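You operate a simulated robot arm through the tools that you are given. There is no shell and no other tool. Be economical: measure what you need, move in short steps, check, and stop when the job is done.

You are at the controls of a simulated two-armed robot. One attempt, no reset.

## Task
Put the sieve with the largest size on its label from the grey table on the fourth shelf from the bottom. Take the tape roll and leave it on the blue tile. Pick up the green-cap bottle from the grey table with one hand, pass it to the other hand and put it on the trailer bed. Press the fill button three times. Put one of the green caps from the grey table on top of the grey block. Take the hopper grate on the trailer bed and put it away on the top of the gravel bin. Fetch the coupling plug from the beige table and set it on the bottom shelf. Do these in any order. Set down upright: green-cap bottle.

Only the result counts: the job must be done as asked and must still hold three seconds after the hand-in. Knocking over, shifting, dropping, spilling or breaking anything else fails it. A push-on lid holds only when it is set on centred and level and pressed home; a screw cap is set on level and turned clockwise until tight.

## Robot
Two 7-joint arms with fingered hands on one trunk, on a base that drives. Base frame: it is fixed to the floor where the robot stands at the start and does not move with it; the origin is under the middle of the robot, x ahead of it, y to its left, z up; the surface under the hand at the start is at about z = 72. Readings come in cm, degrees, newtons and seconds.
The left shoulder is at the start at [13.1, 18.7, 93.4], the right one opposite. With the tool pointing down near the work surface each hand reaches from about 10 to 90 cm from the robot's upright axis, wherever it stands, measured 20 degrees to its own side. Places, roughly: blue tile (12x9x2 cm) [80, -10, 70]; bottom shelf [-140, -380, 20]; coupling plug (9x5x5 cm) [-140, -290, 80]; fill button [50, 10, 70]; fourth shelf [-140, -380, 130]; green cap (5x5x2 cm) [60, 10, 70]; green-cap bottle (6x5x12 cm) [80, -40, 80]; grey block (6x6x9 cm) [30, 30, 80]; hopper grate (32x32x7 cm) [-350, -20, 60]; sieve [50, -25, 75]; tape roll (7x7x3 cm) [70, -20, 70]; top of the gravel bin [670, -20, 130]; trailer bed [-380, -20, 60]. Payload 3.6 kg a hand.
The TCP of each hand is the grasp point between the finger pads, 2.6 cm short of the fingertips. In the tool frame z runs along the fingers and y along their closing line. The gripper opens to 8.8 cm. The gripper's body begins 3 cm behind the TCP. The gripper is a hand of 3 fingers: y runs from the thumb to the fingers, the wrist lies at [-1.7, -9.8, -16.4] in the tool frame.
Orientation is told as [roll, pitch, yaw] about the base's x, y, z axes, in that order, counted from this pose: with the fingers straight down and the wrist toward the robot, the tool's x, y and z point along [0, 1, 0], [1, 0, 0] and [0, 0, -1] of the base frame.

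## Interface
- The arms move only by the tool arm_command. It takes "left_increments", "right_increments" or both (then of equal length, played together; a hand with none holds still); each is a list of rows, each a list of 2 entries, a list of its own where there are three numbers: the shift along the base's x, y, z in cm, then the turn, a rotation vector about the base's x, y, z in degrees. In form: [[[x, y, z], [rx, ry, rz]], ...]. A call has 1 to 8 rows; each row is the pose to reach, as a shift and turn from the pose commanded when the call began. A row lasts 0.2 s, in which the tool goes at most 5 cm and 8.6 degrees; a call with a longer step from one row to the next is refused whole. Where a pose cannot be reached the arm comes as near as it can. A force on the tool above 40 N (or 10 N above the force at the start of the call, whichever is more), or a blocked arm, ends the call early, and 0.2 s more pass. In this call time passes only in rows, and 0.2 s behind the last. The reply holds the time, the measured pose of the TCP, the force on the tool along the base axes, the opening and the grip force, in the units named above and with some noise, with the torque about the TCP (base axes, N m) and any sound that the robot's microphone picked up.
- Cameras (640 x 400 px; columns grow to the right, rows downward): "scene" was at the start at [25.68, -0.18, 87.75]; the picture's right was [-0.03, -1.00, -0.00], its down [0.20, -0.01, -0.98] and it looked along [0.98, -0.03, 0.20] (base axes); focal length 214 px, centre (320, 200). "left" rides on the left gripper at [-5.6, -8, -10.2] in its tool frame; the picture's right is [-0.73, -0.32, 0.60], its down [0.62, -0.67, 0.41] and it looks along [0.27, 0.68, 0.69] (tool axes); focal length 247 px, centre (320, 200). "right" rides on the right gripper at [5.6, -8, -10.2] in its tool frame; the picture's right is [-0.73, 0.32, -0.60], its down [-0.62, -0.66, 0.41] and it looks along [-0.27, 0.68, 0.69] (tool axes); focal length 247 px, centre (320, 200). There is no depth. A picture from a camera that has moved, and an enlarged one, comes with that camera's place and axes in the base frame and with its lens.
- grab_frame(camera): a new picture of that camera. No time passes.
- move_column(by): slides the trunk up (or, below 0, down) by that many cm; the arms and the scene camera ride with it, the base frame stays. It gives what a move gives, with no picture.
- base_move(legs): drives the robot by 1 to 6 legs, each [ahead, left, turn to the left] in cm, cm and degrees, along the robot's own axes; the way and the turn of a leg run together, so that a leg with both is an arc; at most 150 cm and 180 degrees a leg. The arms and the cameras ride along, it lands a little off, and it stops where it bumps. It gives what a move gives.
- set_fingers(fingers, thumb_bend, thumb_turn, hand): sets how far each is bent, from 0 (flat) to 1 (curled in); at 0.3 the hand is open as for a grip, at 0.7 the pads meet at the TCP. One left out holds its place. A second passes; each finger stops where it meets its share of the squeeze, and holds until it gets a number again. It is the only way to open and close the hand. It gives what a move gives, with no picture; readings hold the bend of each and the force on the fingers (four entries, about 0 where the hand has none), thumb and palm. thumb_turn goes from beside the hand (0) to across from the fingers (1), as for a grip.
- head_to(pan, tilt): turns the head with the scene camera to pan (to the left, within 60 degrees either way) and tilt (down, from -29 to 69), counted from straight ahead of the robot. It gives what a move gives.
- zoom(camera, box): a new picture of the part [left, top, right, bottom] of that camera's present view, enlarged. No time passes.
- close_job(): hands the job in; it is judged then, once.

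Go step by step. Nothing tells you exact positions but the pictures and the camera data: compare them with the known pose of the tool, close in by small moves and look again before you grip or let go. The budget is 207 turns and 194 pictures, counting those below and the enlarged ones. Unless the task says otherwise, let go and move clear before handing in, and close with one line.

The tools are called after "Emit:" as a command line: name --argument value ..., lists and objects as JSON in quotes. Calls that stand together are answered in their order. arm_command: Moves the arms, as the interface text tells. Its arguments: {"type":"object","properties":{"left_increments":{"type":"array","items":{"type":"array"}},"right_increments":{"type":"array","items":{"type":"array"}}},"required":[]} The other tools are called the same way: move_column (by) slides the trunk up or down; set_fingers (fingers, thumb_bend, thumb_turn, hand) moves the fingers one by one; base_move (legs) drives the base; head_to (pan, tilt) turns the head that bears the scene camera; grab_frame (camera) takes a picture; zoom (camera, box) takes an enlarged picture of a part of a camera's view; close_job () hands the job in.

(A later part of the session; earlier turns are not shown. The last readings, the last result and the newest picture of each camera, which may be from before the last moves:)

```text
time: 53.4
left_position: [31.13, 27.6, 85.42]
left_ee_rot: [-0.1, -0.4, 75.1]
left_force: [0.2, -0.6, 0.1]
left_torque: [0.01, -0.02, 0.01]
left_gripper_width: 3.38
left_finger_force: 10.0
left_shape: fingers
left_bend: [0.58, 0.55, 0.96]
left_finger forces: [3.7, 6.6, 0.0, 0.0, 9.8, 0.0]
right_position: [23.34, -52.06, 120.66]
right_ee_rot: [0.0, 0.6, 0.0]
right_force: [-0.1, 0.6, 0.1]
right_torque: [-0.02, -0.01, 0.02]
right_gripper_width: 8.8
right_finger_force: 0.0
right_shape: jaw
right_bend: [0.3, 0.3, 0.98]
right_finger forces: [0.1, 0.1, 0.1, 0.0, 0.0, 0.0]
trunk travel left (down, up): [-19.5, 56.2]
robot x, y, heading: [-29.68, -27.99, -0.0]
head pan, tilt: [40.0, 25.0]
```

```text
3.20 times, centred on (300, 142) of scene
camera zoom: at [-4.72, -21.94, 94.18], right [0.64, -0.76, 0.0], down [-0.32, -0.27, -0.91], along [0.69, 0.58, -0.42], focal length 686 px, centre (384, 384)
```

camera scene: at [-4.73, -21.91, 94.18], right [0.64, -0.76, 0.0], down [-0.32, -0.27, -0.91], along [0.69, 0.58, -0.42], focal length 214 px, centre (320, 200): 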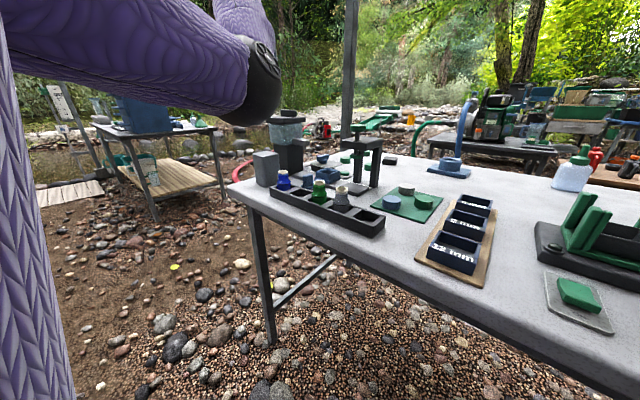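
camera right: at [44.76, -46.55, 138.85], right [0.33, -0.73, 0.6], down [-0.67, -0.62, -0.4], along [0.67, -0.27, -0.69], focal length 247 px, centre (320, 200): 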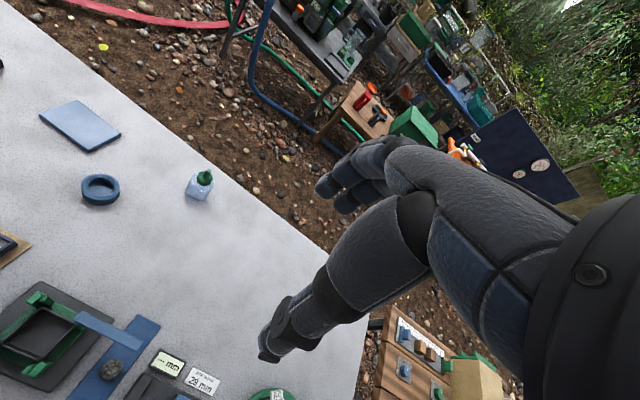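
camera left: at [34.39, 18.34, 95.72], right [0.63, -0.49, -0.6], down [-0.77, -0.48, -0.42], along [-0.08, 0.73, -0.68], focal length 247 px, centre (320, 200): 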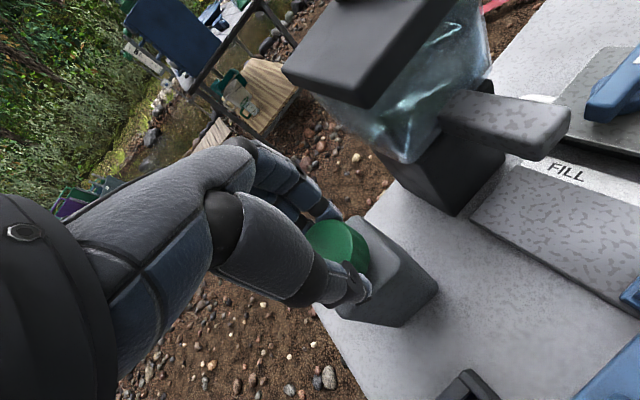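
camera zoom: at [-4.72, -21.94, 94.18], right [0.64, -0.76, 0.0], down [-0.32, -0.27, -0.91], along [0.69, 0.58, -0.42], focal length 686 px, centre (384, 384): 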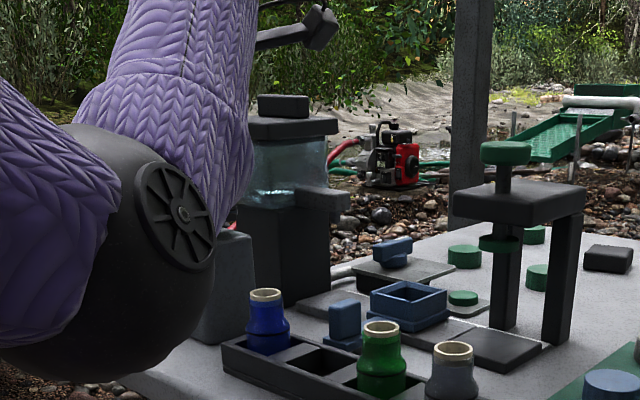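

The cap is over the block. I lower in small steps until contact.

Emit:
arm_command --left_increments '[[[0, 0, -0.5], [0, 0, 0]], [[0, 0, -1], [0, 0, 0]], [[0, 0, -1.4], [0, 0, 0]]]'

Emit:
zoom --camera "left" --box '[240, 180, 480, 330]'

```text
time: 54.2
left_position: [31.08, 27.56, 83.97]
left_ee_rot: [-0.1, -0.5, 75.1]
left_force: [0.3, 0.7, 0.5]
left_torque: [-0.02, 0.03, 0.01]
left_gripper_width: 3.39
left_finger_force: 10.3
left_shape: fingers
left_bend: [0.58, 0.55, 0.96]
left_finger forces: [4.0, 6.7, 0.0, 0.0, 9.8, 0.0]
right_position: [23.35, -52.02, 120.77]
right_ee_rot: [0.0, 0.7, 0.0]
right_force: [-0.7, 0.4, 0.1]
right_torque: [0.01, 0.02, 0.0]
right_gripper_width: 8.8
right_finger_force: 0.1
right_shape: jaw
right_bend: [0.3, 0.3, 0.98]
right_finger forces: [0.0, 0.0, 0.0, 0.1, 0.1, 0.0]
trunk travel left (down, up): [-19.5, 56.2]
robot x, y, heading: [-29.45, -27.79, -0.0]
head pan, tilt: [40.0, 25.0]
```

```text
2.67 times, centred on (360, 255) of left
camera zoom: at [34.4, 18.31, 94.35], right [0.63, -0.49, -0.6], down [-0.77, -0.48, -0.42], along [-0.08, 0.73, -0.68], focal length 659 px, centre (213, 53)
```

zoom: 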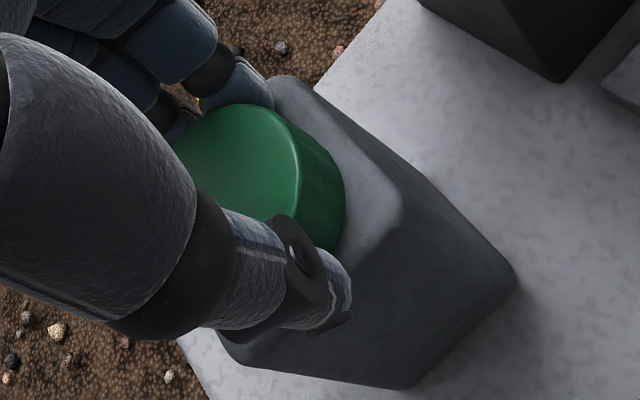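

The cap is slightly off toward the robot; I shift 0.5 cm ahead and continue down.

Emit:
arm_command --left_increments '[[[0.5, 0.2, 0], [0, 0, 0]], [[0.5, 0.2, -0.4], [0, 0, 0]], [[0.5, 0.2, -0.8], [0, 0, 0]]]'

```text
time: 55.0
left_position: [31.56, 27.77, 83.86]
left_ee_rot: [-0.4, -1.2, 75.0]
left_force: [0.6, 0.3, 22.6]
left_torque: [0.19, 0.02, -0.04]
left_gripper_width: 3.37
left_finger_force: 15.9
left_shape: fingers
left_bend: [0.59, 0.55, 0.96]
left_finger forces: [4.8, 16.3, 0.0, 0.0, 11.4, 0.0]
right_position: [23.2, -52.24, 120.81]
right_ee_rot: [0.1, 0.4, 0.0]
right_force: [-0.2, 0.6, -0.3]
right_torque: [-0.01, 0.02, 0.0]
right_gripper_width: 8.76
right_finger_force: 0.0
right_shape: jaw
right_bend: [0.3, 0.3, 0.98]
right_finger forces: [0.0, 0.0, 0.0, 0.0, 0.1, 0.0]
trunk travel left (down, up): [-19.5, 56.2]
robot x, y, heading: [-29.5, -27.92, 0.3]
head pan, tilt: [40.0, 25.0]
```

Firm contact; I back off the push a little and release.

Emit:
arm_command --left_increments '[[[0, 0, 0.5], [0, 0, 0]]]'

Emit:
set_fingers --hand "left" --fingers 0.3 --thumb_bend 0.3

Emit:
arm_command --left_increments '[[[0, 0, 3], [0, 0, 0]], [[0, 0, 7], [0, 0, 0]], [[0, 0, 11], [0, 0, 0]], [[-1, 0, 15], [0, 0, 0]]]'

Emit:
grab_frame --camera "left"

Emit:
zoom --camera "scene" --box '[200, 80, 400, 205]'

```text
time: 55.4
left_position: [31.51, 27.84, 83.97]
left_ee_rot: [-0.2, -0.6, 75.1]
left_force: [2.6, 1.9, 16.9]
left_torque: [0.21, -0.04, -0.03]
left_gripper_width: 3.39
left_finger_force: 14.4
left_shape: fingers
left_bend: [0.58, 0.56, 0.96]
left_finger forces: [7.1, 11.8, 0.0, 0.1, 10.0, 0.0]
right_position: [23.28, -52.27, 120.67]
right_ee_rot: [0.0, 0.5, 0.1]
right_force: [-0.3, 0.6, -0.7]
right_torque: [0.0, -0.01, 0.01]
right_gripper_width: 8.76
right_finger_force: 0.0
right_shape: jaw
right_bend: [0.3, 0.3, 0.98]
right_finger forces: [0.0, 0.0, 0.1, 0.0, 0.1, 0.0]
trunk travel left (down, up): [-19.5, 56.2]
robot x, y, heading: [-29.62, -28.05, 0.0]
head pan, tilt: [40.0, 25.0]
```

```text
time: 56.4
left_position: [31.56, 27.86, 83.72]
left_ee_rot: [0.0, -0.4, 75.0]
left_force: [-0.6, -0.6, 0.1]
left_torque: [0.02, -0.02, -0.03]
left_gripper_width: 8.87
left_finger_force: 0.1
left_shape: fingers
left_bend: [0.3, 0.3, 0.97]
left_finger forces: [0.0, 0.0, 0.0, 0.0, 0.1, 0.0]
right_position: [23.27, -52.04, 120.69]
right_ee_rot: [0.0, 0.7, 0.1]
right_force: [-0.5, 1.0, 1.6]
right_torque: [-0.01, 0.01, 0.0]
right_gripper_width: 8.78
right_finger_force: 0.1
right_shape: jaw
right_bend: [0.3, 0.3, 0.98]
right_finger forces: [0.0, 0.1, 0.0, 0.0, 0.1, 0.1]
trunk travel left (down, up): [-19.5, 56.2]
robot x, y, heading: [-29.4, -28.34, 0.1]
head pan, tilt: [40.0, 25.0]
```

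```text
time: 57.4
left_position: [30.5, 27.9, 98.74]
left_ee_rot: [-0.1, -0.4, 75.0]
left_force: [0.7, 0.0, -0.2]
left_torque: [-0.04, 0.02, -0.01]
left_gripper_width: 8.85
left_finger_force: 0.2
left_shape: fingers
left_bend: [0.3, 0.3, 0.97]
left_finger forces: [0.0, 0.0, 0.0, 0.0, 0.1, 0.0]
right_position: [23.27, -52.05, 120.72]
right_ee_rot: [0.0, 0.7, 0.1]
right_force: [-0.6, 0.3, 0.2]
right_torque: [-0.02, -0.01, -0.01]
right_gripper_width: 8.76
right_finger_force: 0.1
right_shape: jaw
right_bend: [0.3, 0.3, 0.98]
right_finger forces: [0.0, 0.0, 0.0, 0.0, 0.0, 0.1]
trunk travel left (down, up): [-19.5, 56.2]
robot x, y, heading: [-29.41, -27.84, 0.4]
head pan, tilt: [40.0, 25.0]
```

```text
132 pictures are left
camera left: at [33.97, 18.63, 109.11], right [0.63, -0.49, -0.6], down [-0.77, -0.48, -0.42], along [-0.08, 0.73, -0.68], focal length 247 px, centre (320, 200)
```

left: 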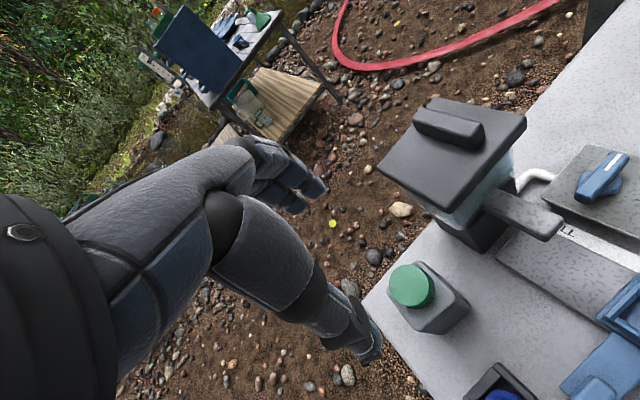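

```text
3.20 times, centred on (300, 142) of scene
camera zoom: at [-4.76, -21.95, 94.19], right [0.64, -0.76, 0.0], down [-0.32, -0.27, -0.91], along [0.69, 0.58, -0.42], focal length 686 px, centre (384, 384)
```

zoom: 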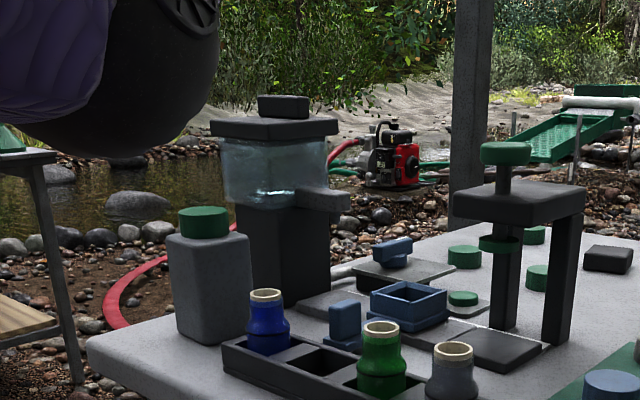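

The cap sits well on the block. The press and hopper make the fill button awkward from this side, so I'll do it from the far side of the table; first I back off and survey the surroundings for a route.

Emit:
base_move --legs '[[-40, 0, 0]]'

Emit:
head_to --pan 50 --tilt 10

Emit:
grab_frame --camera "scene"

Emit:
head_to --pan -10 --tilt 10

Emit:
grab_frame --camera "scene"

Emit:
head_to --pan -60 --tilt 10

Emit:
grab_frame --camera "scene"

```text
time: 60.0
left_position: [-9.92, 27.83, 98.67]
left_ee_rot: [-0.1, -0.6, 75.2]
left_force: [0.1, -0.7, 0.1]
left_torque: [0.0, -0.02, -0.02]
left_gripper_width: 8.85
left_finger_force: 0.1
left_shape: fingers
left_bend: [0.3, 0.3, 0.97]
left_finger forces: [0.0, 0.0, 0.0, 0.0, 0.0, 0.0]
right_position: [-17.07, -52.16, 120.75]
right_ee_rot: [0.0, 0.6, 0.2]
right_force: [0.3, 0.0, -0.3]
right_torque: [-0.02, 0.0, 0.01]
right_gripper_width: 8.78
right_finger_force: 0.1
right_shape: jaw
right_bend: [0.3, 0.3, 0.98]
right_finger forces: [0.1, 0.0, 0.0, 0.0, 0.1, 0.0]
trunk travel left (down, up): [-19.5, 56.2]
robot x, y, heading: [-70.01, -28.28, 0.4]
head pan, tilt: [40.0, 25.0]
```

```text
time: 60.7
left_position: [-9.93, 27.91, 98.72]
left_ee_rot: [-0.1, -0.5, 75.3]
left_force: [0.2, 0.1, -0.8]
left_torque: [0.0, 0.02, 0.03]
left_gripper_width: 8.84
left_finger_force: 0.0
left_shape: fingers
left_bend: [0.3, 0.3, 0.97]
left_finger forces: [0.0, 0.1, 0.0, 0.0, 0.0, 0.1]
right_position: [-17.04, -52.03, 120.58]
right_ee_rot: [0.0, 0.6, 0.3]
right_force: [-0.4, -0.1, 0.1]
right_torque: [0.01, 0.01, 0.01]
right_gripper_width: 8.78
right_finger_force: 0.1
right_shape: jaw
right_bend: [0.3, 0.3, 0.98]
right_finger forces: [0.0, 0.0, 0.0, 0.0, 0.0, 0.1]
trunk travel left (down, up): [-19.5, 56.2]
robot x, y, heading: [-69.88, -27.93, 0.4]
head pan, tilt: [50.0, 10.0]
```

```text
130 pictures are left
camera scene: at [-46.27, -20.81, 96.61], right [0.77, -0.64, 0.0], down [-0.11, -0.13, -0.98], along [0.63, 0.76, -0.17], focal length 214 px, centre (320, 200)
```

scene: 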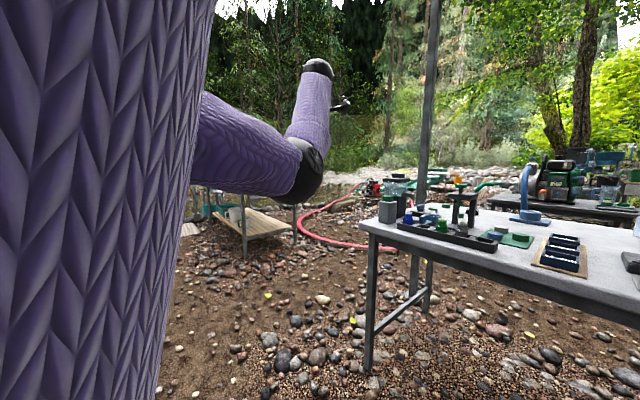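

```text
time: 62.0
left_position: [-9.94, 27.9, 98.71]
left_ee_rot: [-0.1, -0.3, 75.1]
left_force: [-1.0, 0.9, -0.4]
left_torque: [0.0, -0.01, 0.03]
left_gripper_width: 8.83
left_finger_force: 0.0
left_shape: fingers
left_bend: [0.3, 0.3, 0.97]
left_finger forces: [0.0, 0.1, 0.1, 0.0, 0.0, 0.1]
right_position: [-16.93, -52.0, 120.67]
right_ee_rot: [0.0, 0.6, 0.3]
right_force: [1.0, -0.3, 0.0]
right_torque: [0.0, 0.01, 0.01]
right_gripper_width: 8.79
right_finger_force: 0.1
right_shape: jaw
right_bend: [0.3, 0.3, 0.98]
right_finger forces: [0.0, 0.0, 0.0, 0.1, 0.0, 0.0]
trunk travel left (down, up): [-19.5, 56.2]
robot x, y, heading: [-69.65, -27.93, 0.4]
head pan, tilt: [-10.0, 10.0]
```

```text
129 pictures are left
camera scene: at [-43.05, -29.53, 96.62], right [-0.17, -0.99, 0.0], down [-0.17, 0.03, -0.98], along [0.97, -0.17, -0.17], focal length 214 px, centre (320, 200)
```

scene: 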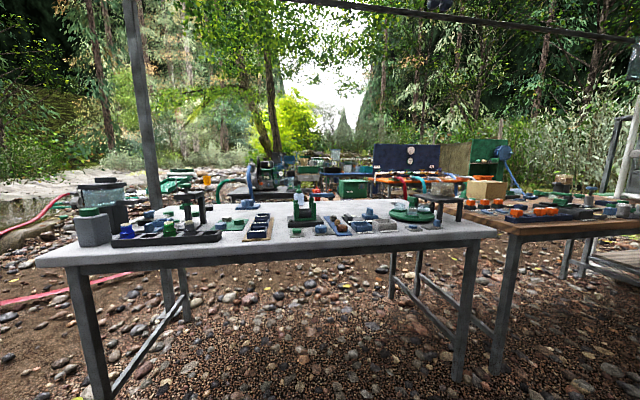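

```text
time: 63.2
left_position: [-9.92, 27.88, 98.74]
left_ee_rot: [-0.2, -0.4, 75.3]
left_force: [0.6, -0.1, 0.1]
left_torque: [0.0, -0.01, 0.02]
left_gripper_width: 8.83
left_finger_force: 0.1
left_shape: fingers
left_bend: [0.3, 0.3, 0.97]
left_finger forces: [0.1, 0.1, 0.1, 0.0, 0.1, 0.1]
right_position: [-17.13, -51.94, 120.59]
right_ee_rot: [0.0, 0.5, 0.3]
right_force: [-0.1, 0.2, -0.2]
right_torque: [-0.01, 0.01, 0.02]
right_gripper_width: 8.77
right_finger_force: 0.0
right_shape: jaw
right_bend: [0.3, 0.3, 0.98]
right_finger forces: [0.0, 0.0, 0.0, 0.0, 0.0, 0.0]
trunk travel left (down, up): [-19.5, 56.2]
robot x, y, heading: [-70.25, -28.26, 0.3]
head pan, tilt: [-60.0, 10.0]
```

```text
128 pictures are left
camera scene: at [-47.52, -35.99, 96.62], right [-0.86, -0.5, 0.0], down [-0.09, 0.15, -0.98], along [0.5, -0.85, -0.17], focal length 214 px, centre (320, 200)
```

scene: 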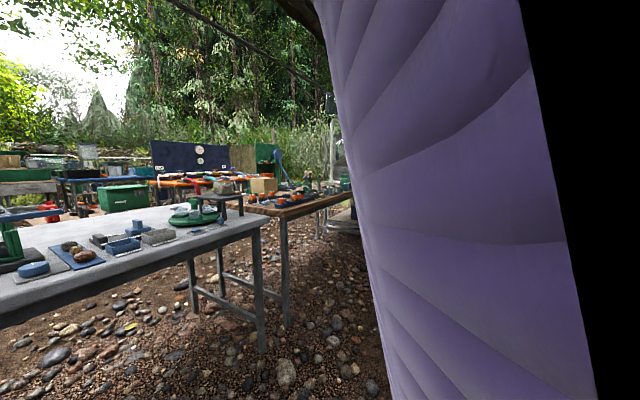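

The canopy post stands at about [86,38], the passage left of the table is free. I tuck the left hand before driving round.

Emit:
arm_command --left_increments '[[[-1, -3.5, 2], [0, 0, -8]], [[-2, -7, 4], [0, 0, -16]], [[-3, -11, 6], [0, 0, -24]], [[-4, -15, 8], [0, 0, -32]], [[-5, -19, 10], [0, 0, -40]], [[-6, -23, 12], [0, 0, -48]], [[-6, -27, 14], [0, 0, -56]], [[-6, -31, 16], [0, 0, -64]]]'

Emit:
base_move --legs '[[-10, 0, 180], [0, -123, 0], [-150, 0, 0], [-50, 0, 0]]'

Emit:
head_to --pan 30 --tilt 25

Emit:
grab_frame --camera "scene"

```text
time: 65.0
left_position: [-9.88, 0.88, 115.34]
left_ee_rot: [0.0, -0.4, 11.0]
left_force: [-0.5, -0.4, 0.0]
left_torque: [-0.01, -0.04, -0.03]
left_gripper_width: 8.86
left_finger_force: 0.0
left_shape: fingers
left_bend: [0.3, 0.3, 0.97]
left_finger forces: [0.0, 0.1, 0.1, 0.0, 0.0, 0.1]
left hand out of reach, approached as far as the arm can: row 6, 7, 8
right_position: [-17.06, -52.0, 120.64]
right_ee_rot: [0.0, 0.7, 0.3]
right_force: [-0.6, 1.6, -0.4]
right_torque: [0.02, -0.01, 0.0]
right_gripper_width: 8.78
right_finger_force: 0.0
right_shape: jaw
right_bend: [0.3, 0.3, 0.98]
right_finger forces: [0.0, 0.0, 0.0, 0.0, 0.0, 0.0]
trunk travel left (down, up): [-19.5, 56.2]
robot x, y, heading: [-69.69, -27.97, 0.5]
head pan, tilt: [-60.0, 10.0]
```

```text
time: 88.2
left_position: [73.94, 55.61, 115.38]
left_ee_rot: [-0.1, -0.5, -171.0]
left_force: [0.8, 0.0, 0.1]
left_torque: [0.0, 0.02, 0.0]
left_gripper_width: 8.83
left_finger_force: 0.1
left_shape: fingers
left_bend: [0.3, 0.3, 0.97]
left_finger forces: [0.1, 0.0, 0.1, 0.0, 0.1, 0.1]
right_position: [83.28, 108.24, 120.63]
right_ee_rot: [-0.1, 0.5, 178.0]
right_force: [0.0, -0.4, -0.3]
right_torque: [0.01, 0.02, 0.01]
right_gripper_width: 8.77
right_finger_force: 0.0
right_shape: jaw
right_bend: [0.3, 0.3, 0.98]
right_finger forces: [0.0, 0.1, 0.1, 0.0, 0.0, 0.0]
trunk travel left (down, up): [-19.5, 56.2]
robot x, y, heading: [135.03, 82.17, 178.1]
head pan, tilt: [-60.0, 10.0]
cut short: leg 1
```

```text
time: 89.8
left_position: [73.9, 55.58, 115.34]
left_ee_rot: [0.0, -0.4, -170.9]
left_force: [0.5, 0.2, 0.0]
left_torque: [-0.02, 0.02, 0.0]
left_gripper_width: 8.81
left_finger_force: 0.1
left_shape: fingers
left_bend: [0.3, 0.3, 0.97]
left_finger forces: [0.0, 0.0, 0.0, 0.1, 0.0, 0.0]
right_position: [83.16, 108.31, 120.67]
right_ee_rot: [-0.1, 0.6, 178.2]
right_force: [0.1, -0.5, 0.3]
right_torque: [-0.02, 0.01, 0.01]
right_gripper_width: 8.79
right_finger_force: 0.1
right_shape: jaw
right_bend: [0.3, 0.3, 0.98]
right_finger forces: [0.0, 0.0, 0.1, 0.0, 0.0, 0.0]
trunk travel left (down, up): [-19.5, 56.2]
robot x, y, heading: [134.86, 82.25, 177.7]
head pan, tilt: [30.0, 25.0]
```

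```text
127 pictures are left
camera scene: at [109.31, 78.68, 94.18], right [-0.47, 0.88, 0.0], down [0.37, 0.2, -0.91], along [-0.8, -0.43, -0.42], focal length 214 px, centre (320, 200)
```

scene: 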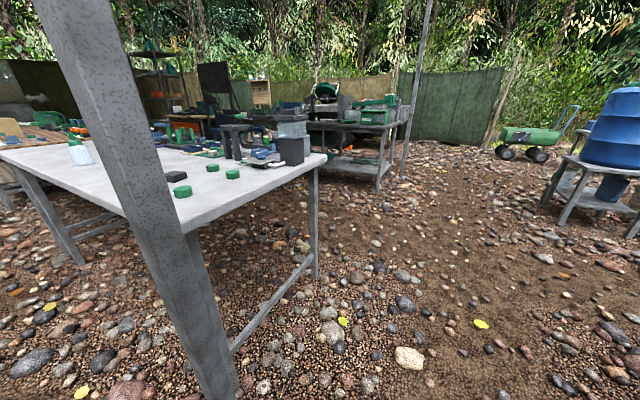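

I'm at the far-left corner, with the post at about [90,30]. I turn away from it, back along the table's far side, and then face the table.

Emit:
base_move --legs '[[0, 0, -88], [-122, 0, 0], [0, 0, 90]]'

Emit:
head_to --pan 0 --tilt 35

Emit:
grab_frame --camera "scene"

```text
time: 103.6
left_position: [72.92, -68.82, 115.32]
left_ee_rot: [0.0, -0.3, -170.0]
left_force: [-0.4, 0.6, -0.5]
left_torque: [0.01, 0.01, 0.01]
left_gripper_width: 8.85
left_finger_force: 0.0
left_shape: fingers
left_bend: [0.3, 0.3, 0.97]
left_finger forces: [0.1, 0.0, 0.0, 0.0, 0.1, 0.1]
right_position: [80.98, -15.99, 120.6]
right_ee_rot: [0.1, 0.6, 179.0]
right_force: [0.9, 0.7, 0.3]
right_torque: [0.03, 0.01, 0.03]
right_gripper_width: 8.8
right_finger_force: 0.0
right_shape: jaw
right_bend: [0.3, 0.3, 0.98]
right_finger forces: [0.0, 0.0, 0.0, 0.1, 0.0, 0.0]
trunk travel left (down, up): [-19.5, 56.2]
robot x, y, heading: [133.67, -40.87, 178.8]
head pan, tilt: [30.0, 25.0]
```

```text
time: 104.6
left_position: [72.8, -68.81, 115.23]
left_ee_rot: [-0.1, -0.3, -170.0]
left_force: [-1.0, 0.3, 0.0]
left_torque: [0.02, -0.01, 0.04]
left_gripper_width: 8.8
left_finger_force: 0.1
left_shape: fingers
left_bend: [0.3, 0.3, 0.97]
left_finger forces: [0.0, 0.0, 0.0, 0.0, 0.0, 0.1]
right_position: [81.01, -16.11, 120.62]
right_ee_rot: [0.0, 0.6, 179.0]
right_force: [-0.1, -0.5, 0.5]
right_torque: [-0.02, 0.03, 0.01]
right_gripper_width: 8.77
right_finger_force: 0.0
right_shape: jaw
right_bend: [0.3, 0.3, 0.98]
right_finger forces: [0.0, 0.0, 0.0, 0.0, 0.0, 0.0]
trunk travel left (down, up): [-19.5, 56.2]
robot x, y, heading: [133.24, -40.85, 179.1]
head pan, tilt: [0.0, 35.0]
```

```text
126 pictures are left
camera scene: at [106.96, -40.48, 92.6], right [0.01, 1.0, 0.0], down [0.57, -0.01, -0.82], along [-0.82, 0.01, -0.57], focal length 214 px, centre (320, 200)
```

scene: 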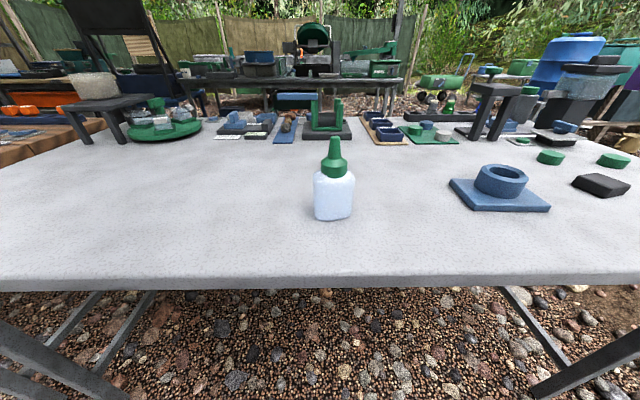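

The bottle is at about [82,-38.5]. First the fill button: I shift to about (119,-13).

Emit:
base_move --legs '[[0, -28, 0], [14, 0, 0]]'

Emit:
head_to --pan -25 --tilt 30

Emit:
grab_frame --camera "scene"

Emit:
grab_frame --camera "right"

```text
time: 107.5
left_position: [59.24, -40.61, 115.38]
left_ee_rot: [-0.1, -0.4, -170.0]
left_force: [-0.1, 0.2, 0.0]
left_torque: [0.05, 0.01, -0.01]
left_gripper_width: 8.84
left_finger_force: 0.1
left_shape: fingers
left_bend: [0.3, 0.3, 0.97]
left_finger forces: [0.0, 0.1, 0.0, 0.0, 0.1, 0.0]
right_position: [67.44, 12.17, 120.47]
right_ee_rot: [0.0, 0.8, 179.1]
right_force: [-0.7, 0.2, -1.5]
right_torque: [0.0, 0.01, 0.01]
right_gripper_width: 8.78
right_finger_force: 0.0
right_shape: jaw
right_bend: [0.3, 0.3, 0.98]
right_finger forces: [0.0, 0.0, 0.0, 0.0, 0.0, 0.1]
trunk travel left (down, up): [-19.5, 56.2]
robot x, y, heading: [119.6, -12.86, 178.9]
head pan, tilt: [0.0, 35.0]
```

```text
time: 108.3
left_position: [59.24, -40.61, 115.29]
left_ee_rot: [-0.2, -0.3, -170.0]
left_force: [0.0, 0.2, -0.2]
left_torque: [0.01, 0.04, 0.03]
left_gripper_width: 8.84
left_finger_force: 0.1
left_shape: fingers
left_bend: [0.3, 0.3, 0.97]
left_finger forces: [0.0, 0.1, 0.0, 0.0, 0.0, 0.0]
right_position: [67.52, 12.26, 120.56]
right_ee_rot: [0.0, 0.7, 179.0]
right_force: [0.2, 0.3, -0.3]
right_torque: [0.0, 0.01, -0.02]
right_gripper_width: 8.78
right_finger_force: 0.1
right_shape: jaw
right_bend: [0.3, 0.3, 0.98]
right_finger forces: [0.0, 0.0, 0.0, 0.1, 0.1, 0.0]
trunk travel left (down, up): [-19.5, 56.2]
robot x, y, heading: [120.17, -12.88, 179.0]
head pan, tilt: [-25.0, 30.0]
```

```text
125 pictures are left
camera scene: at [94.12, -8.45, 93.38], right [0.44, 0.9, 0.0], down [0.45, -0.22, -0.87], along [-0.78, 0.38, -0.5], focal length 214 px, centre (320, 200)
```

scene: 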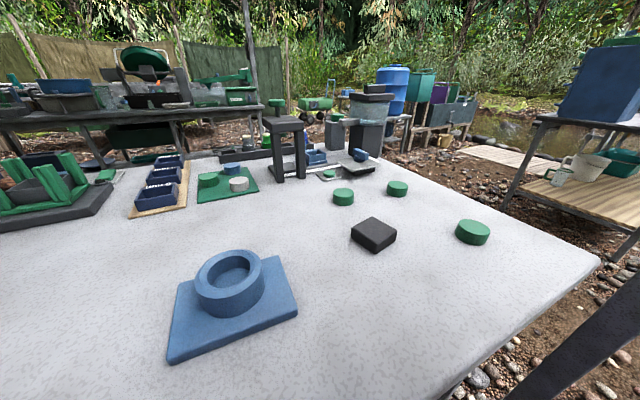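

```text
124 pictures are left
camera right: at [75.45, 6.48, 130.87], right [-0.31, 0.74, 0.6], down [0.68, 0.61, -0.4], along [-0.66, 0.28, -0.69], focal length 247 px, centre (320, 200)
```

right: 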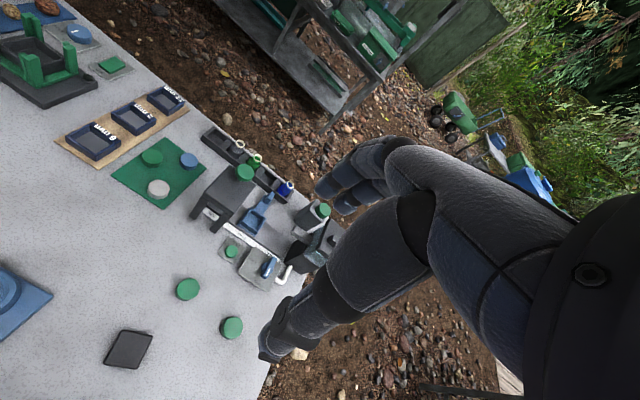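

Button confirmed at about [51.4,14.6]. I close the right fingers to a point and bring them above it.

Emit:
set_fingers --hand "right" --fingers 0.7 --thumb_bend 0.7

Emit:
arm_command --right_increments '[[[-2, 0.3, -4], [0, 0, 0]], [[-4, 0.6, -8], [0, 0, 0]], [[-6, 0.9, -12], [0, 0, 0]], [[-8, 1.2, -16], [0, 0, 0]], [[-10, 1.5, -20], [0, 0, 0]], [[-12, 1.8, -24], [0, 0, 0]], [[-14, 2.1, -28], [0, 0, 0]], [[-16, 2.5, -32], [0, 0, 0]]]'

Emit:
grab_frame --camera "right"

Emit:
grab_frame --camera "scene"

```text
time: 109.3
left_position: [59.28, -40.55, 115.22]
left_ee_rot: [-0.1, -0.4, -170.0]
left_force: [-0.4, 0.0, 0.3]
left_torque: [0.0, -0.02, 0.01]
left_gripper_width: 8.86
left_finger_force: 0.0
left_shape: fingers
left_bend: [0.3, 0.3, 0.97]
left_finger forces: [0.0, 0.0, 0.0, 0.0, 0.0, 0.0]
right_position: [67.5, 12.11, 120.77]
right_ee_rot: [0.0, 0.6, 179.1]
right_force: [1.5, 0.3, -0.6]
right_torque: [-0.03, 0.01, -0.03]
right_gripper_width: 0.24
right_finger_force: 0.0
right_shape: fingers
right_bend: [0.7, 0.7, 0.98]
right_finger forces: [0.0, 0.1, 0.1, 0.0, 0.0, 0.1]
trunk travel left (down, up): [-19.5, 56.2]
robot x, y, heading: [120.11, -12.9, 179.1]
head pan, tilt: [-25.0, 30.0]
```

```text
time: 111.2
left_position: [59.26, -40.51, 115.29]
left_ee_rot: [-0.1, -0.4, -169.9]
left_force: [0.5, 0.4, -1.1]
left_torque: [0.0, -0.01, -0.01]
left_gripper_width: 8.82
left_finger_force: 0.0
left_shape: fingers
left_bend: [0.3, 0.3, 0.97]
left_finger forces: [0.0, 0.1, 0.1, 0.1, 0.0, 0.1]
right_position: [51.55, 14.83, 88.4]
right_ee_rot: [-0.1, 0.6, 179.0]
right_force: [-0.8, -1.0, 0.8]
right_torque: [0.01, -0.01, 0.01]
right_gripper_width: 0.27
right_finger_force: 0.0
right_shape: fingers
right_bend: [0.7, 0.7, 0.98]
right_finger forces: [0.0, 0.1, 0.0, 0.0, 0.0, 0.0]
trunk travel left (down, up): [-19.5, 56.2]
robot x, y, heading: [120.37, -12.79, 179.1]
head pan, tilt: [-25.0, 30.0]
```

```text
123 pictures are left
camera right: at [59.55, 9.11, 98.77], right [-0.31, 0.74, 0.6], down [0.68, 0.61, -0.4], along [-0.66, 0.28, -0.69], focal length 247 px, centre (320, 200)
```

right: 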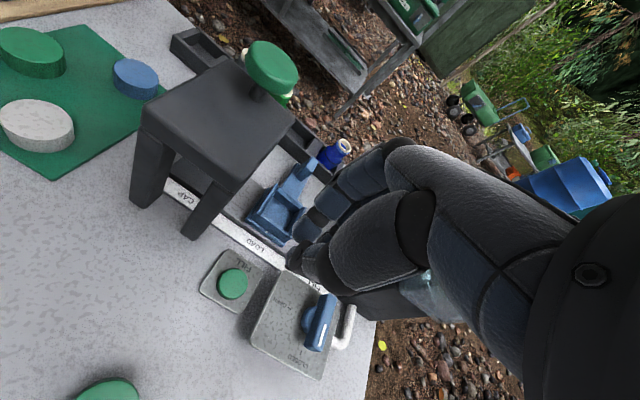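

```text
122 pictures are left
camera scene: at [94.09, -8.43, 93.37], right [0.44, 0.9, 0.0], down [0.45, -0.22, -0.87], along [-0.78, 0.38, -0.5], focal length 214 px, centre (320, 200)
```

scene: 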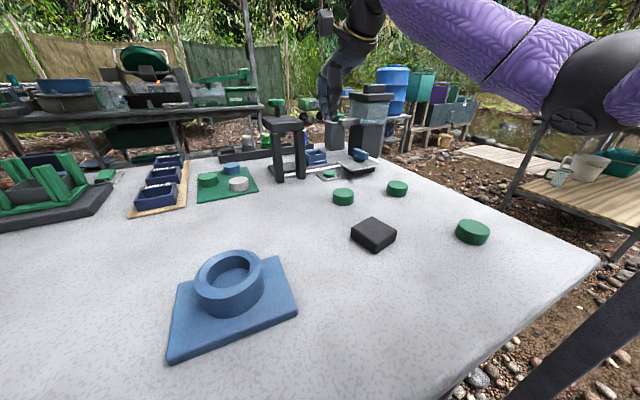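

Aligned over the button at [51.6,14.6]. I lower to just above it, then press.

Emit:
arm_command --right_increments '[[[0, -0.2, -4], [0, 0, 0]], [[0, -0.2, -8], [0, 0, 0]], [[0, -0.2, -10.5], [0, 0, 0]]]'

Emit:
grab_frame --camera "right"

Emit:
zoom --camera "scene" --box '[260, 80, 420, 200]'

```text
time: 112.0
left_position: [59.14, -40.63, 115.27]
left_ee_rot: [-0.1, -0.4, -170.0]
left_force: [0.2, 0.4, -0.5]
left_torque: [-0.01, 0.04, 0.01]
left_gripper_width: 8.82
left_finger_force: 0.1
left_shape: fingers
left_bend: [0.3, 0.3, 0.97]
left_finger forces: [0.0, 0.0, 0.0, 0.0, 0.0, 0.1]
right_position: [51.52, 14.56, 78.0]
right_ee_rot: [-0.1, 0.6, 179.2]
right_force: [-0.9, 0.0, 0.8]
right_torque: [-0.04, -0.02, -0.02]
right_gripper_width: 0.22
right_finger_force: 0.0
right_shape: fingers
right_bend: [0.7, 0.7, 0.98]
right_finger forces: [0.0, 0.0, 0.0, 0.0, 0.0, 0.1]
trunk travel left (down, up): [-19.5, 56.2]
robot x, y, heading: [119.99, -12.79, 178.9]
head pan, tilt: [-25.0, 30.0]
```

```text
121 pictures are left
camera right: at [59.43, 8.76, 88.29], right [-0.31, 0.74, 0.6], down [0.68, 0.61, -0.4], along [-0.66, 0.28, -0.69], focal length 247 px, centre (320, 200)
```

right: 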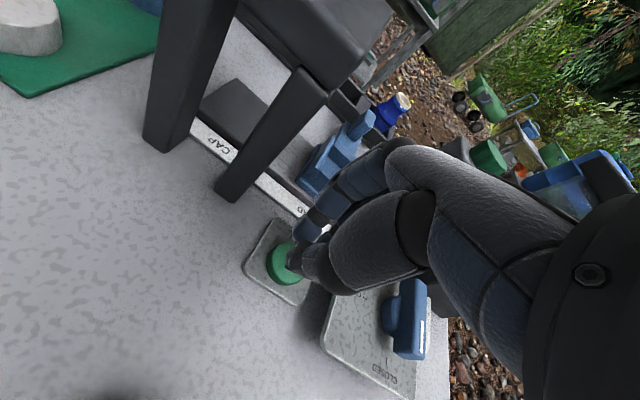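

```text
3.33 times, centred on (340, 140) of scene
camera zoom: at [94.12, -8.44, 93.38], right [0.44, 0.9, 0.0], down [0.45, -0.22, -0.87], along [-0.78, 0.38, -0.5], focal length 715 px, centre (253, 400)
```

zoom: 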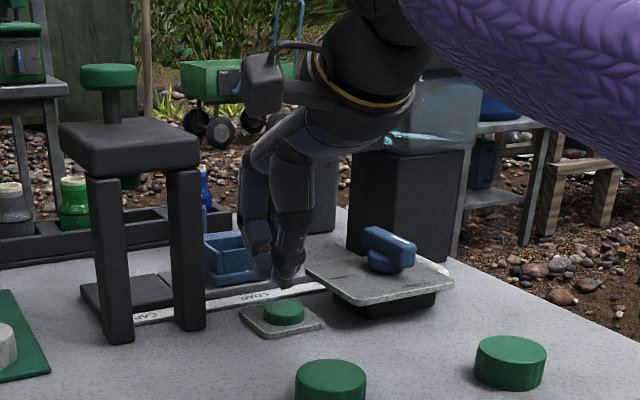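

I shift slightly ([52,14.2]) and make the first press, watching force and sound.

Emit:
arm_command --right_increments '[[[0.5, -0.4, 0], [0, 0, 0]], [[0.5, -0.4, -0.6], [0, 0, 0]], [[0.5, -0.4, -1.2], [0, 0, 0]], [[0.5, -0.4, -1.6], [0, 0, 0]], [[0.5, -0.4, -2.0], [0, 0, 0]]]'

```text
time: 113.2
left_position: [59.27, -40.64, 115.35]
left_ee_rot: [-0.1, -0.3, -170.0]
left_force: [1.2, 0.0, -0.4]
left_torque: [0.02, 0.01, 0.01]
left_gripper_width: 8.83
left_finger_force: 0.2
left_shape: fingers
left_bend: [0.3, 0.3, 0.97]
left_finger forces: [0.0, 0.0, 0.1, 0.0, 0.0, 0.0]
right_position: [52.06, 14.06, 76.07]
right_ee_rot: [0.0, 0.6, 179.1]
right_force: [0.3, -0.3, 0.0]
right_torque: [0.01, -0.02, -0.01]
right_gripper_width: 0.26
right_finger_force: 0.1
right_shape: fingers
right_bend: [0.7, 0.7, 0.98]
right_finger forces: [0.0, 0.0, 0.1, 0.0, 0.1, 0.0]
trunk travel left (down, up): [-19.5, 56.2]
robot x, y, heading: [120.21, -12.93, 179.2]
head pan, tilt: [-25.0, 30.0]
```

No contact yet; I look and then go further in small steps.

Emit:
zoom --camera "right" --box '[220, 180, 380, 300]'

Emit:
arm_command --right_increments '[[[0, 0, -0.4], [0, 0, 0]], [[0, 0, -0.8], [0, 0, 0]]]'

```text
3.33 times, centred on (300, 240) of right
camera zoom: at [59.95, 8.35, 86.36], right [-0.31, 0.74, 0.6], down [0.68, 0.61, -0.4], along [-0.66, 0.28, -0.69], focal length 823 px, centre (387, 67)
```

zoom: 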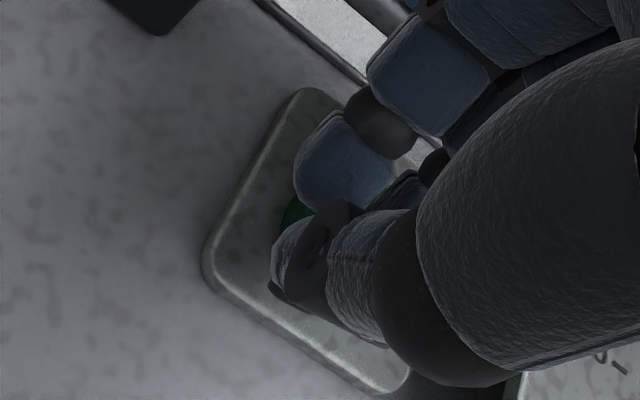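

```text
time: 113.8
left_position: [59.26, -40.67, 115.3]
left_ee_rot: [-0.1, -0.5, -170.0]
left_force: [-0.1, 1.0, -0.2]
left_torque: [-0.03, -0.01, 0.01]
left_gripper_width: 8.83
left_finger_force: 0.0
left_shape: fingers
left_bend: [0.3, 0.3, 0.97]
left_finger forces: [0.0, 0.1, 0.0, 0.0, 0.0, 0.0]
right_position: [51.91, 14.14, 75.69]
right_ee_rot: [-0.1, 0.4, 179.0]
right_force: [-1.4, 1.5, 6.5]
right_torque: [0.0, 0.08, 0.0]
right_gripper_width: 0.17
right_finger_force: 3.6
right_shape: fingers
right_bend: [0.7, 0.7, 0.98]
right_finger forces: [3.4, 3.2, 0.1, 0.0, 0.1, 0.0]
trunk travel left (down, up): [-19.5, 56.2]
robot x, y, heading: [119.64, -12.84, 179.1]
head pan, tilt: [-25.0, 30.0]
heard: click
```

First click heard. I lift and press again.

Emit:
arm_command --right_increments '[[[0, 0, 0.8], [0, 0, 0]], [[0, 0, 1.8], [0, 0, 0]], [[0, 0, 1.8], [0, 0, 0]]]'

Emit:
arm_command --right_increments '[[[0, 0, -0.9], [0, 0, 0]], [[0, 0, -1.4], [0, 0, 0]], [[0, 0, -1.8], [0, 0, 0]]]'

```text
time: 114.5
left_position: [59.17, -40.52, 115.33]
left_ee_rot: [-0.1, -0.4, -170.1]
left_force: [0.7, 0.9, -0.4]
left_torque: [-0.01, -0.01, -0.02]
left_gripper_width: 8.85
left_finger_force: 0.0
left_shape: fingers
left_bend: [0.3, 0.3, 0.97]
left_finger forces: [0.0, 0.0, 0.0, 0.0, 0.0, 0.0]
right_position: [52.1, 14.2, 77.06]
right_ee_rot: [0.0, 0.7, 179.1]
right_force: [0.9, 0.3, -0.4]
right_torque: [-0.01, -0.01, 0.02]
right_gripper_width: 0.22
right_finger_force: 0.1
right_shape: fingers
right_bend: [0.7, 0.7, 0.98]
right_finger forces: [0.1, 0.0, 0.0, 0.0, 0.0, 0.0]
trunk travel left (down, up): [-19.5, 56.2]
robot x, y, heading: [120.09, -12.32, 179.3]
head pan, tilt: [-25.0, 30.0]
```

```text
time: 115.3
left_position: [59.33, -40.63, 115.42]
left_ee_rot: [-0.1, -0.5, -169.9]
left_force: [0.0, -0.1, -0.4]
left_torque: [0.02, 0.02, 0.01]
left_gripper_width: 8.82
left_finger_force: 0.0
left_shape: fingers
left_bend: [0.3, 0.3, 0.97]
left_finger forces: [0.1, 0.1, 0.0, 0.0, 0.0, 0.1]
right_position: [51.88, 14.16, 75.62]
right_ee_rot: [-0.1, 0.3, 179.1]
right_force: [-2.2, 0.1, 7.1]
right_torque: [0.06, 0.12, 0.03]
right_gripper_width: 0.18
right_finger_force: 3.3
right_shape: fingers
right_bend: [0.7, 0.7, 0.98]
right_finger forces: [3.2, 3.1, 0.0, 0.1, 0.0, 0.1]
trunk travel left (down, up): [-19.5, 56.2]
robot x, y, heading: [119.76, -12.87, 179.1]
head pan, tilt: [-25.0, 30.0]
heard: click
```

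Second click. I lift and press the third time.

Emit:
arm_command --right_increments '[[[0, 0, 0.8], [0, 0, 0]], [[0, 0, 1.8], [0, 0, 0]], [[0, 0, 1.8], [0, 0, 0]]]'

Emit:
arm_command --right_increments '[[[0, 0, -0.9], [0, 0, 0]], [[0, 0, -1.4], [0, 0, 0]], [[0, 0, -1.8], [0, 0, 0]]]'

Emit:
arm_command --right_increments '[[[0, 0, 3], [0, 0, 0]], [[0, 0, 7.5], [0, 0, 0]], [[1, 0, 12], [0, 0, 0]], [[3, 0, 16], [0, 0, 0]], [[5, -2, 20], [0, 0, 0]]]'

Emit:
grab_frame --camera "right"

```text
time: 116.2
left_position: [59.18, -40.6, 115.38]
left_ee_rot: [0.0, -0.4, -170.0]
left_force: [-0.4, -0.2, 0.4]
left_torque: [0.03, 0.0, 0.01]
left_gripper_width: 8.82
left_finger_force: 0.1
left_shape: fingers
left_bend: [0.3, 0.3, 0.97]
left_finger forces: [0.1, 0.1, 0.0, 0.0, 0.0, 0.1]
right_position: [52.09, 14.19, 77.12]
right_ee_rot: [0.0, 0.6, 179.1]
right_force: [-0.5, 0.1, 0.4]
right_torque: [0.03, 0.0, -0.01]
right_gripper_width: 0.24
right_finger_force: 0.0
right_shape: fingers
right_bend: [0.7, 0.7, 0.98]
right_finger forces: [0.1, 0.1, 0.0, 0.0, 0.1, 0.0]
trunk travel left (down, up): [-19.5, 56.2]
robot x, y, heading: [120.3, -12.87, 179.0]
head pan, tilt: [-25.0, 30.0]
```

```text
time: 117.0
left_position: [59.25, -40.69, 115.34]
left_ee_rot: [-0.1, -0.6, -170.0]
left_force: [0.1, -0.9, -0.4]
left_torque: [-0.01, -0.03, 0.03]
left_gripper_width: 8.83
left_finger_force: 0.0
left_shape: fingers
left_bend: [0.3, 0.3, 0.97]
left_finger forces: [0.1, 0.0, 0.1, 0.0, 0.1, 0.0]
right_position: [52.19, 14.12, 75.59]
right_ee_rot: [-0.1, 0.3, 179.1]
right_force: [-1.6, -0.7, 7.4]
right_torque: [0.0, 0.13, 0.01]
right_gripper_width: 0.19
right_finger_force: 3.2
right_shape: fingers
right_bend: [0.7, 0.7, 0.98]
right_finger forces: [3.4, 3.7, 0.0, 0.0, 0.0, 0.0]
trunk travel left (down, up): [-19.5, 56.2]
robot x, y, heading: [119.87, -12.72, 179.1]
head pan, tilt: [-25.0, 30.0]
heard: click
```

```text
time: 118.2
left_position: [59.28, -40.69, 115.23]
left_ee_rot: [-0.2, -0.4, -170.0]
left_force: [-0.1, -0.6, -0.2]
left_torque: [0.04, 0.01, 0.0]
left_gripper_width: 8.81
left_finger_force: 0.0
left_shape: fingers
left_bend: [0.3, 0.3, 0.97]
left_finger forces: [0.0, 0.0, 0.0, 0.0, 0.1, 0.0]
right_position: [57.12, 12.19, 95.31]
right_ee_rot: [0.1, 0.7, 179.1]
right_force: [-1.2, 0.7, -0.3]
right_torque: [0.01, 0.01, -0.04]
right_gripper_width: 0.23
right_finger_force: 0.0
right_shape: fingers
right_bend: [0.7, 0.7, 0.98]
right_finger forces: [0.0, 0.0, 0.0, 0.0, 0.0, 0.0]
trunk travel left (down, up): [-19.5, 56.2]
robot x, y, heading: [119.88, -12.77, 179.0]
head pan, tilt: [-25.0, 30.0]
```

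```text
118 pictures are left
camera right: at [64.99, 6.32, 105.55], right [-0.31, 0.74, 0.6], down [0.68, 0.61, -0.4], along [-0.66, 0.28, -0.69], focal length 247 px, centre (320, 200)
```

right: 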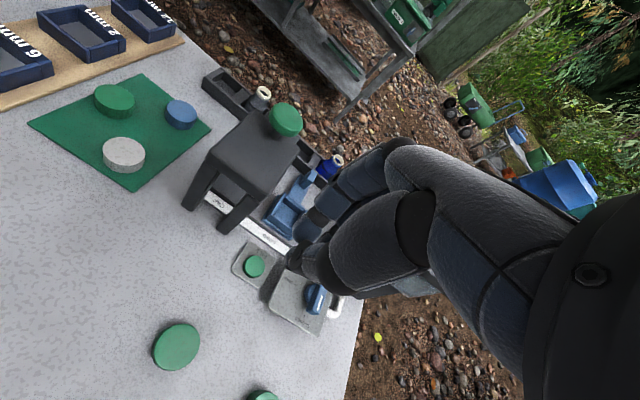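

Three clicks done. Now the bottle: I back the base to about (137,-38), open the right hand, and start turning it for a side grip.

Emit:
base_move --legs '[[-16, 0, 0], [0, 25, 0]]'

Emit:
set_fingers --hand "right" --fingers 0.3 --thumb_bend 0.3

Emit:
arm_command --right_increments '[[[1, 1, 1], [0, 0, 8]], [[2, 2, 2], [0, 0, 16]], [[4, 3, 3], [0, 0, 24]], [[6, 4, 4], [0, 0, 32]], [[8, 4, 5], [0, 0, 40]], [[10, 4, 5], [0, 0, 48]], [[12, 4, 5], [0, 0, 56]], [[13, 4, 5], [0, 0, 64]]]'

Emit:
head_to --pan 0 --tilt 30

Emit:
grab_frame --camera "scene"

```text
time: 121.0
left_position: [74.71, -65.79, 115.39]
left_ee_rot: [-0.1, -0.4, -170.1]
left_force: [-0.3, -0.5, -1.1]
left_torque: [-0.01, -0.01, 0.0]
left_gripper_width: 8.84
left_finger_force: 0.0
left_shape: fingers
left_bend: [0.3, 0.3, 0.97]
left_finger forces: [0.0, 0.0, 0.0, 0.1, 0.0, 0.0]
right_position: [72.61, -13.03, 95.26]
right_ee_rot: [0.0, 0.6, 179.0]
right_force: [-0.3, -0.4, -0.2]
right_torque: [0.03, -0.03, 0.04]
right_gripper_width: 0.2
right_finger_force: 0.1
right_shape: fingers
right_bend: [0.7, 0.7, 0.98]
right_finger forces: [0.0, 0.0, 0.1, 0.1, 0.0, 0.0]
trunk travel left (down, up): [-19.5, 56.2]
robot x, y, heading: [135.07, -37.75, 179.0]
head pan, tilt: [-25.0, 30.0]
```

```text
time: 122.0
left_position: [74.68, -65.77, 115.25]
left_ee_rot: [-0.1, -0.4, -170.1]
left_force: [0.3, -0.7, 0.3]
left_torque: [-0.02, -0.01, -0.01]
left_gripper_width: 8.82
left_finger_force: 0.1
left_shape: fingers
left_bend: [0.3, 0.3, 0.97]
left_finger forces: [0.1, 0.1, 0.0, 0.0, 0.0, 0.0]
right_position: [72.53, -13.05, 95.24]
right_ee_rot: [0.0, 0.6, 179.1]
right_force: [-0.6, -0.1, 0.1]
right_torque: [0.01, -0.05, -0.03]
right_gripper_width: 8.79
right_finger_force: 0.0
right_shape: fingers
right_bend: [0.3, 0.3, 0.98]
right_finger forces: [0.0, 0.1, 0.1, 0.1, 0.0, 0.0]
trunk travel left (down, up): [-19.5, 56.2]
robot x, y, heading: [135.43, -38.22, 178.8]
head pan, tilt: [-25.0, 30.0]
```

```text
time: 123.8
left_position: [74.76, -65.79, 115.32]
left_ee_rot: [-0.1, -0.4, -170.0]
left_force: [-1.0, -0.3, 0.2]
left_torque: [0.04, -0.01, 0.05]
left_gripper_width: 8.81
left_finger_force: 0.1
left_shape: fingers
left_bend: [0.3, 0.3, 0.97]
left_finger forces: [0.0, 0.0, 0.0, 0.0, 0.0, 0.0]
right_position: [85.57, -9.02, 100.22]
right_ee_rot: [-0.1, 0.6, -116.7]
right_force: [0.3, 0.4, -0.5]
right_torque: [-0.01, 0.0, -0.02]
right_gripper_width: 8.8
right_finger_force: 0.0
right_shape: fingers
right_bend: [0.3, 0.3, 0.98]
right_finger forces: [0.1, 0.1, 0.0, 0.0, 0.0, 0.1]
trunk travel left (down, up): [-19.5, 56.2]
robot x, y, heading: [135.24, -37.74, 179.2]
head pan, tilt: [-25.0, 30.0]
```

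```text
time: 124.7
left_position: [74.76, -65.72, 115.25]
left_ee_rot: [-0.1, -0.3, -170.0]
left_force: [0.7, 0.1, -0.3]
left_torque: [0.02, -0.01, 0.02]
left_gripper_width: 8.83
left_finger_force: 0.1
left_shape: fingers
left_bend: [0.3, 0.3, 0.97]
left_finger forces: [0.0, 0.0, 0.1, 0.0, 0.1, 0.1]
right_position: [85.55, -8.92, 100.34]
right_ee_rot: [0.1, 0.6, -117.0]
right_force: [0.3, -0.1, -0.4]
right_torque: [-0.01, -0.01, -0.01]
right_gripper_width: 8.78
right_finger_force: 0.1
right_shape: fingers
right_bend: [0.3, 0.3, 0.98]
right_finger forces: [0.1, 0.1, 0.1, 0.0, 0.0, 0.0]
trunk travel left (down, up): [-19.5, 56.2]
robot x, y, heading: [135.39, -37.74, 179.0]
head pan, tilt: [0.0, 30.0]
```

```text
117 pictures are left
camera scene: at [108.68, -37.42, 93.38], right [0.02, 1.0, 0.0], down [0.5, -0.01, -0.87], along [-0.87, 0.02, -0.5], focal length 214 px, centre (320, 200)
```

scene: 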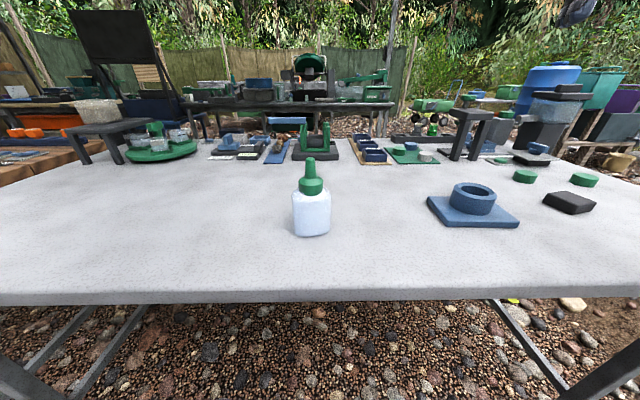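

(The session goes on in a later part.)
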